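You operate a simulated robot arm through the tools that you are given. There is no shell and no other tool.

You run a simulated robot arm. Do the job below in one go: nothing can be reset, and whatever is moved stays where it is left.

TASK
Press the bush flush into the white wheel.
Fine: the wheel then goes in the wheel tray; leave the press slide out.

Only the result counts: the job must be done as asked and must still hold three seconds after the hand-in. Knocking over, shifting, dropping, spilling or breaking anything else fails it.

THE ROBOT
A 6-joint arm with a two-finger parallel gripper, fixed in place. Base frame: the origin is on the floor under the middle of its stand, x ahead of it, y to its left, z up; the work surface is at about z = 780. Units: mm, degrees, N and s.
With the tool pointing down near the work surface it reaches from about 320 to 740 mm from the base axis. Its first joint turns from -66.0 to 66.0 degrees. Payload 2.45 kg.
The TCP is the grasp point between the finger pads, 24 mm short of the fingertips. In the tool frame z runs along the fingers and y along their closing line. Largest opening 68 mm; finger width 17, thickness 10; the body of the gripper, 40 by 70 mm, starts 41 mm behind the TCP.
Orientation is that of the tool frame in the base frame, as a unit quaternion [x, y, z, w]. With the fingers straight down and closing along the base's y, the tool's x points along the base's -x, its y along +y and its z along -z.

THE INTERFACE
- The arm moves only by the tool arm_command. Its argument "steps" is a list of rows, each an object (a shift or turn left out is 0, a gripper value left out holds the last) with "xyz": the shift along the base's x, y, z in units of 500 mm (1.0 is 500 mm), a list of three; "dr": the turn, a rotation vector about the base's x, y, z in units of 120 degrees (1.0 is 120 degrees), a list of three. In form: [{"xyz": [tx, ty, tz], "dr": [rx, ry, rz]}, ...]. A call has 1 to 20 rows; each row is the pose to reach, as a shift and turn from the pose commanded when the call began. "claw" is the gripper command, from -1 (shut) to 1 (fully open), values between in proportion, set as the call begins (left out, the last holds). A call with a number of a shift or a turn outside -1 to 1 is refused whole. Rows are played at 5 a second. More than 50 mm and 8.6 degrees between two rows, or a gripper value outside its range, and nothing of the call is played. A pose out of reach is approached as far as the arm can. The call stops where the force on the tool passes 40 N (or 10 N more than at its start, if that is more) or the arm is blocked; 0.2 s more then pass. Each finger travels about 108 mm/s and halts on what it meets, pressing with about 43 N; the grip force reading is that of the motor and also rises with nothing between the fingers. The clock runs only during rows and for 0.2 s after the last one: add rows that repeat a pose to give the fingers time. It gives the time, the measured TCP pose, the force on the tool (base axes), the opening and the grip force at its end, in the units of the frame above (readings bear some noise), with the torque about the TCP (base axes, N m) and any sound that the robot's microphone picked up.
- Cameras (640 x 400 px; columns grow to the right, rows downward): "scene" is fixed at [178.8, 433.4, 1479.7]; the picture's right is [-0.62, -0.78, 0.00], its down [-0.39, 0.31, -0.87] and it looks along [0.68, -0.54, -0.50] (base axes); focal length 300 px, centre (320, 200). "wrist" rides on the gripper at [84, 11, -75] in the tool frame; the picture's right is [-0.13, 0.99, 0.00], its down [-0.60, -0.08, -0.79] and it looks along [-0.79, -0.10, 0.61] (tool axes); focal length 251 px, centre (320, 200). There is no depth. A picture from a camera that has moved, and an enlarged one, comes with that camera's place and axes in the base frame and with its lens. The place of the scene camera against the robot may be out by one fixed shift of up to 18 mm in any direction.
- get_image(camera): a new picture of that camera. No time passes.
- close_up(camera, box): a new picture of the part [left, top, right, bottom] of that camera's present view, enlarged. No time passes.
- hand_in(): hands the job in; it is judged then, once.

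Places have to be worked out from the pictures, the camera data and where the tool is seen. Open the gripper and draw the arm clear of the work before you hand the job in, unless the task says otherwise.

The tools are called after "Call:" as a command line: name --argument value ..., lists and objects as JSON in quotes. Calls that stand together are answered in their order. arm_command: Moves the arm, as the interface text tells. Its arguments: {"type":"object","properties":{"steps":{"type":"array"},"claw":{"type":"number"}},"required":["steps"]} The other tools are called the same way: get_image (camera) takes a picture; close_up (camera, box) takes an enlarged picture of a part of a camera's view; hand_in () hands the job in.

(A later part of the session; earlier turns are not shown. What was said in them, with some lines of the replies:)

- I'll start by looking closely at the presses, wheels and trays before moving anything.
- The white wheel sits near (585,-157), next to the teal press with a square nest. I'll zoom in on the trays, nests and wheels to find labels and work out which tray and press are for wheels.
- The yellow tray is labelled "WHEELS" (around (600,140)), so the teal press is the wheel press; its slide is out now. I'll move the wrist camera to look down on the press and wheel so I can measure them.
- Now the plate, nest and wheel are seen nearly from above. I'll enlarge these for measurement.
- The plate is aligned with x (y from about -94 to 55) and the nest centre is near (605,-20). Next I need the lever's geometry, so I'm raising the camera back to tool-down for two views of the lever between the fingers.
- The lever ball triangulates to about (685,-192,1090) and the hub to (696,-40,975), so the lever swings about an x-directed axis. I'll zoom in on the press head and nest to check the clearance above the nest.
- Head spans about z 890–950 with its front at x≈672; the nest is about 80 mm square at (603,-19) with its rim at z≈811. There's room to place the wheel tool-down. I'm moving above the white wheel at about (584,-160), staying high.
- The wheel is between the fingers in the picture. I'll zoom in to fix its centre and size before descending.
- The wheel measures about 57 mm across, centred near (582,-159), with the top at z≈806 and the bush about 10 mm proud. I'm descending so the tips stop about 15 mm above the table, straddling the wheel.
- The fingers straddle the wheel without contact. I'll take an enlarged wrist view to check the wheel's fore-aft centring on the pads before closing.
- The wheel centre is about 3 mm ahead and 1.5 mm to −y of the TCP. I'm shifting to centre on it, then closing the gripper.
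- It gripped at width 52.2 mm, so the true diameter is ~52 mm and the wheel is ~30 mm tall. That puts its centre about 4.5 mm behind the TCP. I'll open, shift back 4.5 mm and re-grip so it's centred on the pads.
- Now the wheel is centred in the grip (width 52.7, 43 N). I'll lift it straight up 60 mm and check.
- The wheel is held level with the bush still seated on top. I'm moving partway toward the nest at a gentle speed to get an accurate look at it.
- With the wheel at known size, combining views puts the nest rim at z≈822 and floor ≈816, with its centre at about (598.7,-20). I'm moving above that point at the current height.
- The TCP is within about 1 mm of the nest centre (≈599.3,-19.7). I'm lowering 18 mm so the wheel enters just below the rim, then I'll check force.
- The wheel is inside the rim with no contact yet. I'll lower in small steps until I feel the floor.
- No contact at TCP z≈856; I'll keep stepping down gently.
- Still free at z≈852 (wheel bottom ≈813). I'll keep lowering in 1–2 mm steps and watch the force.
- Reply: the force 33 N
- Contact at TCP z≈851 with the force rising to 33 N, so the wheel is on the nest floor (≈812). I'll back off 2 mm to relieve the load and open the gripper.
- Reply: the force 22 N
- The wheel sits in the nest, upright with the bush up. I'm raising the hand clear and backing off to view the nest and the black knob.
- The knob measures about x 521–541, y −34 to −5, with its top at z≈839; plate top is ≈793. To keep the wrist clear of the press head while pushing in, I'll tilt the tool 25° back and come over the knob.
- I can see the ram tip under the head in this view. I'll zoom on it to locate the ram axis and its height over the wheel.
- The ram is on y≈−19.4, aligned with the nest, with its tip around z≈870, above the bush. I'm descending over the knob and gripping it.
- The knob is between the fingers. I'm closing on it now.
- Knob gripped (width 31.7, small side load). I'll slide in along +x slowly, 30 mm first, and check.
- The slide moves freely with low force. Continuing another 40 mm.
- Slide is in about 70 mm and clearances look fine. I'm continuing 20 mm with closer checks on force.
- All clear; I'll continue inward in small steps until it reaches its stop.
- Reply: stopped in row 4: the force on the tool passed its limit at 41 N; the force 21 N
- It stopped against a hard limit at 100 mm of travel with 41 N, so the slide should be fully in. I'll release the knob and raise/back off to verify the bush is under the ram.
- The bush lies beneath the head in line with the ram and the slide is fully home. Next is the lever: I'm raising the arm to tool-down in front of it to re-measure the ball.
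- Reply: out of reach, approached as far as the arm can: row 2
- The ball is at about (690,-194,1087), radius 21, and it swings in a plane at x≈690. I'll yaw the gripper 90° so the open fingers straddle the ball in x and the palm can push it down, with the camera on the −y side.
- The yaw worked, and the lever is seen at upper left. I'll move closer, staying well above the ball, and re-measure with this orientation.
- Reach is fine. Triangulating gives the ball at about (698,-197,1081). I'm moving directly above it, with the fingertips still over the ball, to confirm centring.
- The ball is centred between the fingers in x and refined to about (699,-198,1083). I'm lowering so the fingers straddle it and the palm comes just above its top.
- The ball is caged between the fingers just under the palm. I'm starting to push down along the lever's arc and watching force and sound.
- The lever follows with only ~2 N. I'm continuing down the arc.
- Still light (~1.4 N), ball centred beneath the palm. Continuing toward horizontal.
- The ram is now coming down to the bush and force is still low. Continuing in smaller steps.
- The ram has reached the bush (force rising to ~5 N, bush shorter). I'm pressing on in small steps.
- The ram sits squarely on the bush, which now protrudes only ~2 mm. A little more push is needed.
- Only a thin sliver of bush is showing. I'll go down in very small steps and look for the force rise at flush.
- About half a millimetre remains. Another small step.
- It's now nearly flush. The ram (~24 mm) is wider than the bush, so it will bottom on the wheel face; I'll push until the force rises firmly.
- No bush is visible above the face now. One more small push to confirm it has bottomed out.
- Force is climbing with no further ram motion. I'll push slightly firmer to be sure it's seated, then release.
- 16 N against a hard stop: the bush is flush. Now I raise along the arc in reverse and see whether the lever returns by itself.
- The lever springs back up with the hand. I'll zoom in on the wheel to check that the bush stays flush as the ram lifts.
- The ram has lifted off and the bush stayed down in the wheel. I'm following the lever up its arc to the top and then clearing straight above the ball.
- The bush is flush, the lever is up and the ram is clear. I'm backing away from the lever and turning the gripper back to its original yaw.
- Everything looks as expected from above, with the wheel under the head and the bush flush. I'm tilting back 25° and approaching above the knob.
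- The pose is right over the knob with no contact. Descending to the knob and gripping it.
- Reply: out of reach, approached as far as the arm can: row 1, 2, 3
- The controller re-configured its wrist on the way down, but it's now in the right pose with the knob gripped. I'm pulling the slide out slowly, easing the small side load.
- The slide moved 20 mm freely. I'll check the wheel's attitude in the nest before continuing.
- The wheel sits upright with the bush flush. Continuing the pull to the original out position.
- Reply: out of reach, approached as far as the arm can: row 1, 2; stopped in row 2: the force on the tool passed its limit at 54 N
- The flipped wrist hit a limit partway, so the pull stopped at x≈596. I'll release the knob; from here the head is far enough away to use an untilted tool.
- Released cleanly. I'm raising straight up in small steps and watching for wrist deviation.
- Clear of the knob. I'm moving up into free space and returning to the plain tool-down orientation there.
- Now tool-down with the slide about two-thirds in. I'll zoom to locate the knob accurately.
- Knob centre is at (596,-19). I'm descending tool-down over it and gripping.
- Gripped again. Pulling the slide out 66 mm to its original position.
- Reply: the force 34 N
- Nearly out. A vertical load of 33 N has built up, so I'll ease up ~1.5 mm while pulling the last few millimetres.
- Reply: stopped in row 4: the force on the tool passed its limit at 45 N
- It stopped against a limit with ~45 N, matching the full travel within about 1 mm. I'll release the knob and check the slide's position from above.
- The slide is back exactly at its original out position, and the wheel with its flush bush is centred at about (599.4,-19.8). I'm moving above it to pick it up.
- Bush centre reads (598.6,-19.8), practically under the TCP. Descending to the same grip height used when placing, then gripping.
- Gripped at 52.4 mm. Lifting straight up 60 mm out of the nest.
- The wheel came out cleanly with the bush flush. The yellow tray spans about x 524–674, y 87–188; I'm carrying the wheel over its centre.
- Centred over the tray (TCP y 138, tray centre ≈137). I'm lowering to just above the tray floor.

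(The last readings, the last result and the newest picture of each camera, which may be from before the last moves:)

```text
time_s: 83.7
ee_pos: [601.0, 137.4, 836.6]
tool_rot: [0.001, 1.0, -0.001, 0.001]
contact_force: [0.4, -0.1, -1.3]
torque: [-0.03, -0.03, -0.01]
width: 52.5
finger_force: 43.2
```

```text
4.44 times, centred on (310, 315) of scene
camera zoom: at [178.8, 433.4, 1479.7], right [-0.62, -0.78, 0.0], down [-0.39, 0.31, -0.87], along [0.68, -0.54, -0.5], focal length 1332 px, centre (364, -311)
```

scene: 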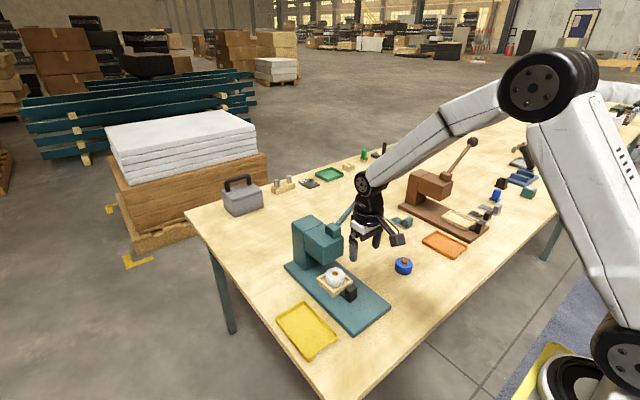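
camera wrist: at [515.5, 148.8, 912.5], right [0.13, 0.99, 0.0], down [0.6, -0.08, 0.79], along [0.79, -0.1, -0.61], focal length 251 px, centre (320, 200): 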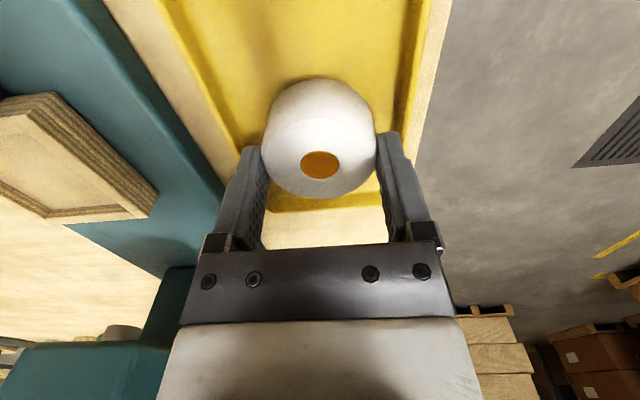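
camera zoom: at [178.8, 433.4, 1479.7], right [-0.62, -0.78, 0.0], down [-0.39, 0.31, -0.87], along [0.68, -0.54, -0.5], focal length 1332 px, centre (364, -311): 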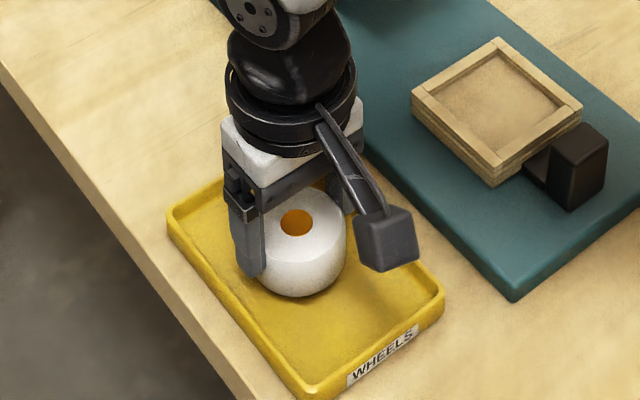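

The wheel is over the tray floor inside the rim. Lowering the last ~12 mm in small steps until contact.

Call:
arm_command --steps '[{"xyz": [0, 0, -0.006]}, {"xyz": [0, 0, -0.012]}, {"xyz": [0, 0, -0.016]}]'

Call:
arm_command --steps '[{"xyz": [0, 0, -0.003]}, {"xyz": [0, 0, -0.005]}]'

Call:
close_up --camera "scene" --box '[285, 290, 345, 350]'

```text
time_s: 84.5
ee_pos: [601.7, 136.6, 830.0]
tool_rot: [0.0, 1.0, 0.0, 0.001]
contact_force: [-0.3, -0.2, -0.4]
torque: [-0.04, -0.03, -0.01]
width: 52.7
finger_force: 43.1
```

```text
time_s: 85.1
ee_pos: [599.9, 136.3, 827.0]
tool_rot: [0.0, 1.0, 0.0, 0.001]
contact_force: [0.1, 0.0, -0.9]
torque: [0.05, -0.03, 0.0]
width: 52.1
finger_force: 43.2
```

```text
6.67 times, centred on (315, 320) of scene
camera zoom: at [178.8, 433.4, 1479.7], right [-0.62, -0.78, 0.0], down [-0.39, 0.31, -0.87], along [0.68, -0.54, -0.5], focal length 1998 px, centre (353, -600)
```

zoom: 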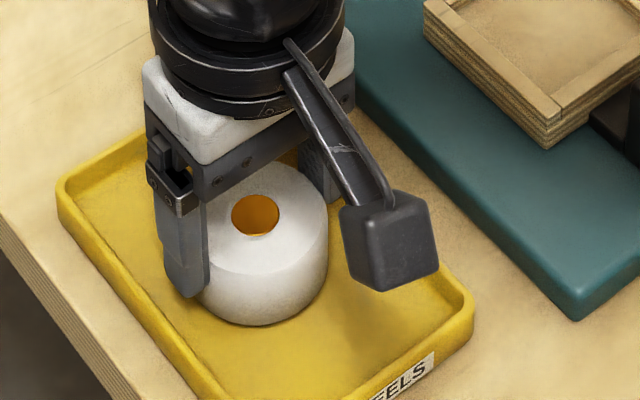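

Almost there (wheel bottom ≈787). Continuing in ~2 mm steps.

Call:
arm_command --steps '[{"xyz": [0, 0, -0.002]}, {"xyz": [0, 0, -0.004]}]'

Call:
arm_command --steps '[{"xyz": [0, 0, -0.002]}, {"xyz": [0, 0, -0.003]}]'

```text
time_s: 85.7
ee_pos: [600.8, 136.1, 824.9]
tool_rot: [0.001, 1.0, -0.001, 0.002]
contact_force: [-3.8, -1.6, 10.0]
torque: [-0.23, 0.14, -0.06]
width: 52.3
finger_force: 42.4
```

```text
time_s: 86.3
ee_pos: [600.8, 137.2, 825.5]
tool_rot: [0.0, 1.0, -0.001, 0.002]
contact_force: [-11.8, -4.9, 36.2]
torque: [-0.34, 0.51, 0.0]
width: 52.2
finger_force: 43.9
```

The wheel is on the tray floor. I'll back off ~1.8 mm to unload, then open partway so the fingers stay inside the tray.

Call:
arm_command --steps '[{"xyz": [0, 0, 0.002]}, {"xyz": [0, 0, 0.0034]}, {"xyz": [0, 0, 0.0034]}]'

Call:
arm_command --steps '[{"xyz": [0, 0, 0]}, {"xyz": [0, 0, 0]}, {"xyz": [0, 0, 0]}]' --claw 0.75

Call:
get_image --camera "wrist"

Call:
close_up --camera "scene" --box '[285, 290, 345, 350]'

```text
time_s: 87.1
ee_pos: [601.3, 136.8, 825.6]
tool_rot: [-0.001, 1.0, 0.0, 0.002]
contact_force: [0.1, -4.6, 23.0]
torque: [-0.31, 0.13, 0.02]
width: 52.4
finger_force: 42.9
```

```text
time_s: 87.9
ee_pos: [600.7, 136.3, 824.1]
tool_rot: [0.0, 1.0, -0.001, 0.0]
contact_force: [-0.6, 0.4, -0.4]
torque: [0.0, -0.03, -0.01]
width: 59.5
finger_force: 0.1
```

```text
taken
camera wrist: at [515.6, 148.1, 901.0], right [0.13, 0.99, 0.0], down [0.6, -0.08, 0.79], along [0.79, -0.1, -0.61], focal length 251 px, centre (320, 200)
```

wrist: 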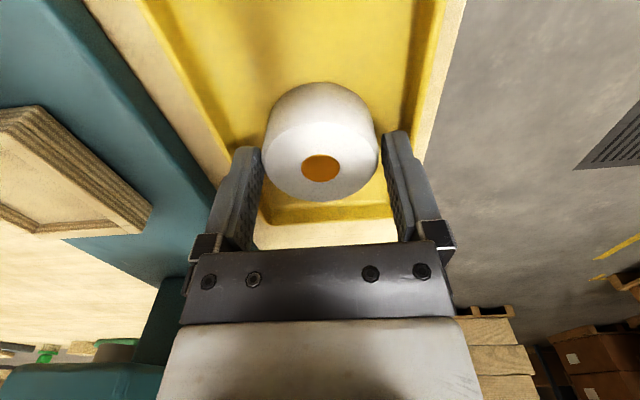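

```text
6.67 times, centred on (315, 320) of scene
camera zoom: at [178.8, 433.4, 1479.7], right [-0.62, -0.78, 0.0], down [-0.39, 0.31, -0.87], along [0.68, -0.54, -0.5], focal length 1998 px, centre (353, -600)
```

zoom: 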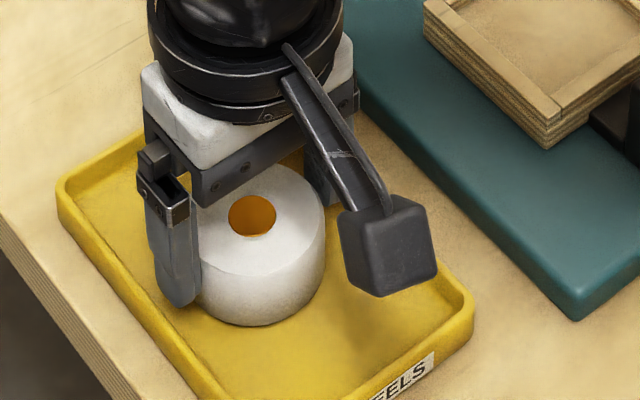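

Wheel released, sitting flat in the tray. I'm raising straight up and drawing the arm clear, then opening fully.

Call:
arm_command --steps '[{"xyz": [0, 0, 0.03]}, {"xyz": [0, 0, 0.08]}, {"xyz": [0, 0, 0.16]}, {"xyz": [0, 0, 0.24]}, {"xyz": [-0.03, 0, 0.32]}, {"xyz": [-0.08, -0.03, 0.39]}, {"xyz": [-0.13, -0.06, 0.46]}, {"xyz": [-0.18, -0.09, 0.53]}, {"xyz": [-0.22, -0.12, 0.6]}, {"xyz": [-0.26, -0.15, 0.67]}, {"xyz": [-0.28, -0.18, 0.74]}, {"xyz": [-0.28, -0.18, 0.8]}]' --claw 0.75

Call:
arm_command --steps '[{"xyz": [0, 0, 0]}, {"xyz": [0, 0, 0]}, {"xyz": [0, 0, 0]}]' --claw 1

Call:
get_image --camera "wrist"

Call:
get_image --camera "scene"

Call:
close_up --camera "scene" --box '[270, 250, 410, 370]'

Call:
close_up --camera "scene" --box '[290, 305, 330, 345]'

```text
time_s: 90.5
ee_pos: [458.7, 46.0, 1222.9]
tool_rot: [-0.001, 1.0, -0.001, 0.001]
contact_force: [0.1, 0.6, -0.1]
torque: [-0.01, 0.0, 0.01]
width: 59.3
finger_force: 0.0
```

```text
time_s: 91.3
ee_pos: [460.3, 46.0, 1223.5]
tool_rot: [0.0, 1.0, 0.0, 0.001]
contact_force: [0.5, -0.5, -0.4]
torque: [-0.01, 0.0, 0.02]
width: 68.0
finger_force: 0.2
```

```text
taken
camera wrist: at [375.1, 58.0, 1300.4], right [0.13, 0.99, 0.0], down [0.6, -0.08, 0.79], along [0.79, -0.1, -0.61], focal length 251 px, centre (320, 200)
```

wrist: 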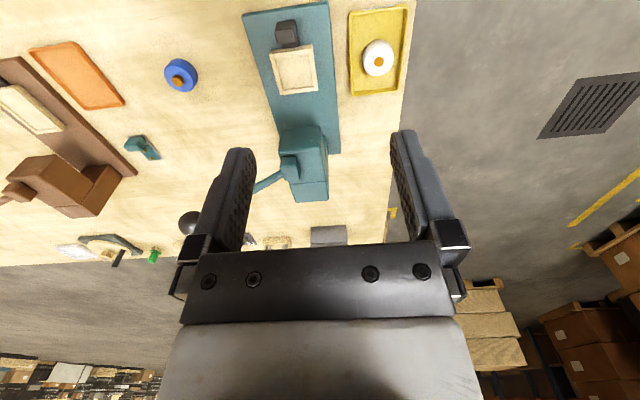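

```text
taken
```

scene: 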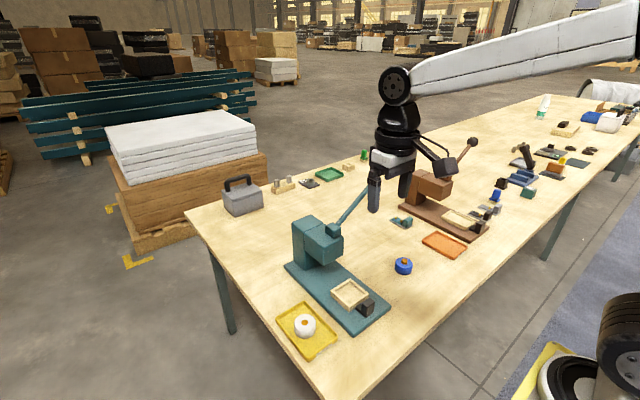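

```text
3.33 times, centred on (340, 310) of scene
camera zoom: at [178.8, 433.4, 1479.7], right [-0.62, -0.78, 0.0], down [-0.39, 0.31, -0.87], along [0.68, -0.54, -0.5], focal length 999 px, centre (253, -167)
```

zoom: 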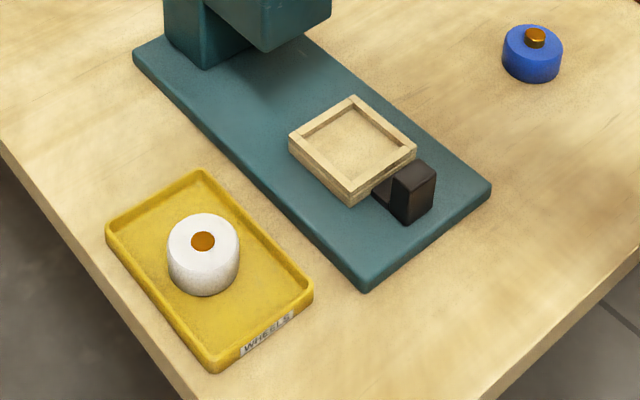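

```text
10.00 times, centred on (310, 325) of scene
camera zoom: at [178.8, 433.4, 1479.7], right [-0.62, -0.78, 0.0], down [-0.39, 0.31, -0.87], along [0.68, -0.54, -0.5], focal length 2997 px, centre (420, -1050)
```

zoom: 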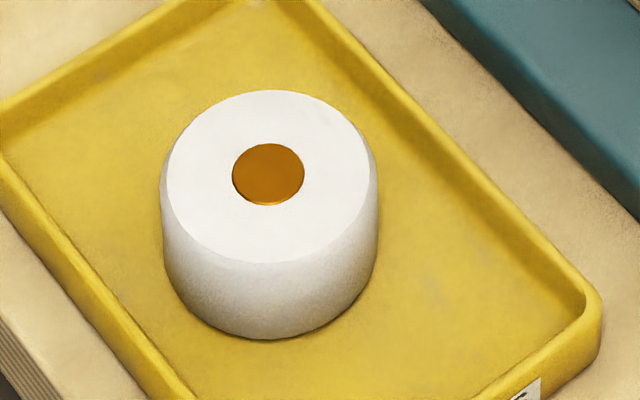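

The white wheel is flat in the WHEELS tray with its bush flush, the slide is fully out, the lever is up, and the blue wheel and everything else are where they were. The arm is clear with the gripper open, so I'm handing in.

Call:
hand_in

```text
The job is handed in.
```

The white wheel's bush is pressed in flush, and the wheel is lying flat in the yellow WHEELS tray. The job is handed in; no verdict has come back yet.

- **Press:** the slide is back at its original out position, matched against the first pictures. The lever is back up and the ram is clear.
- **Flush check:** I pushed until the ram stopped against the wheel face at about 16 N. The final pictures show the bush level with the face.
- **Hiccup:** while pulling the slide out, the arm's wrist reached a limit and the tool force peaked at 54 N. I let go of the knob, took a fresh grip and finished the pull. I saw nothing moved or damaged by it.
- **Everything else:** in the last pictures the blue wheel and the other items look undisturbed. The arm is clear with the gripper open.
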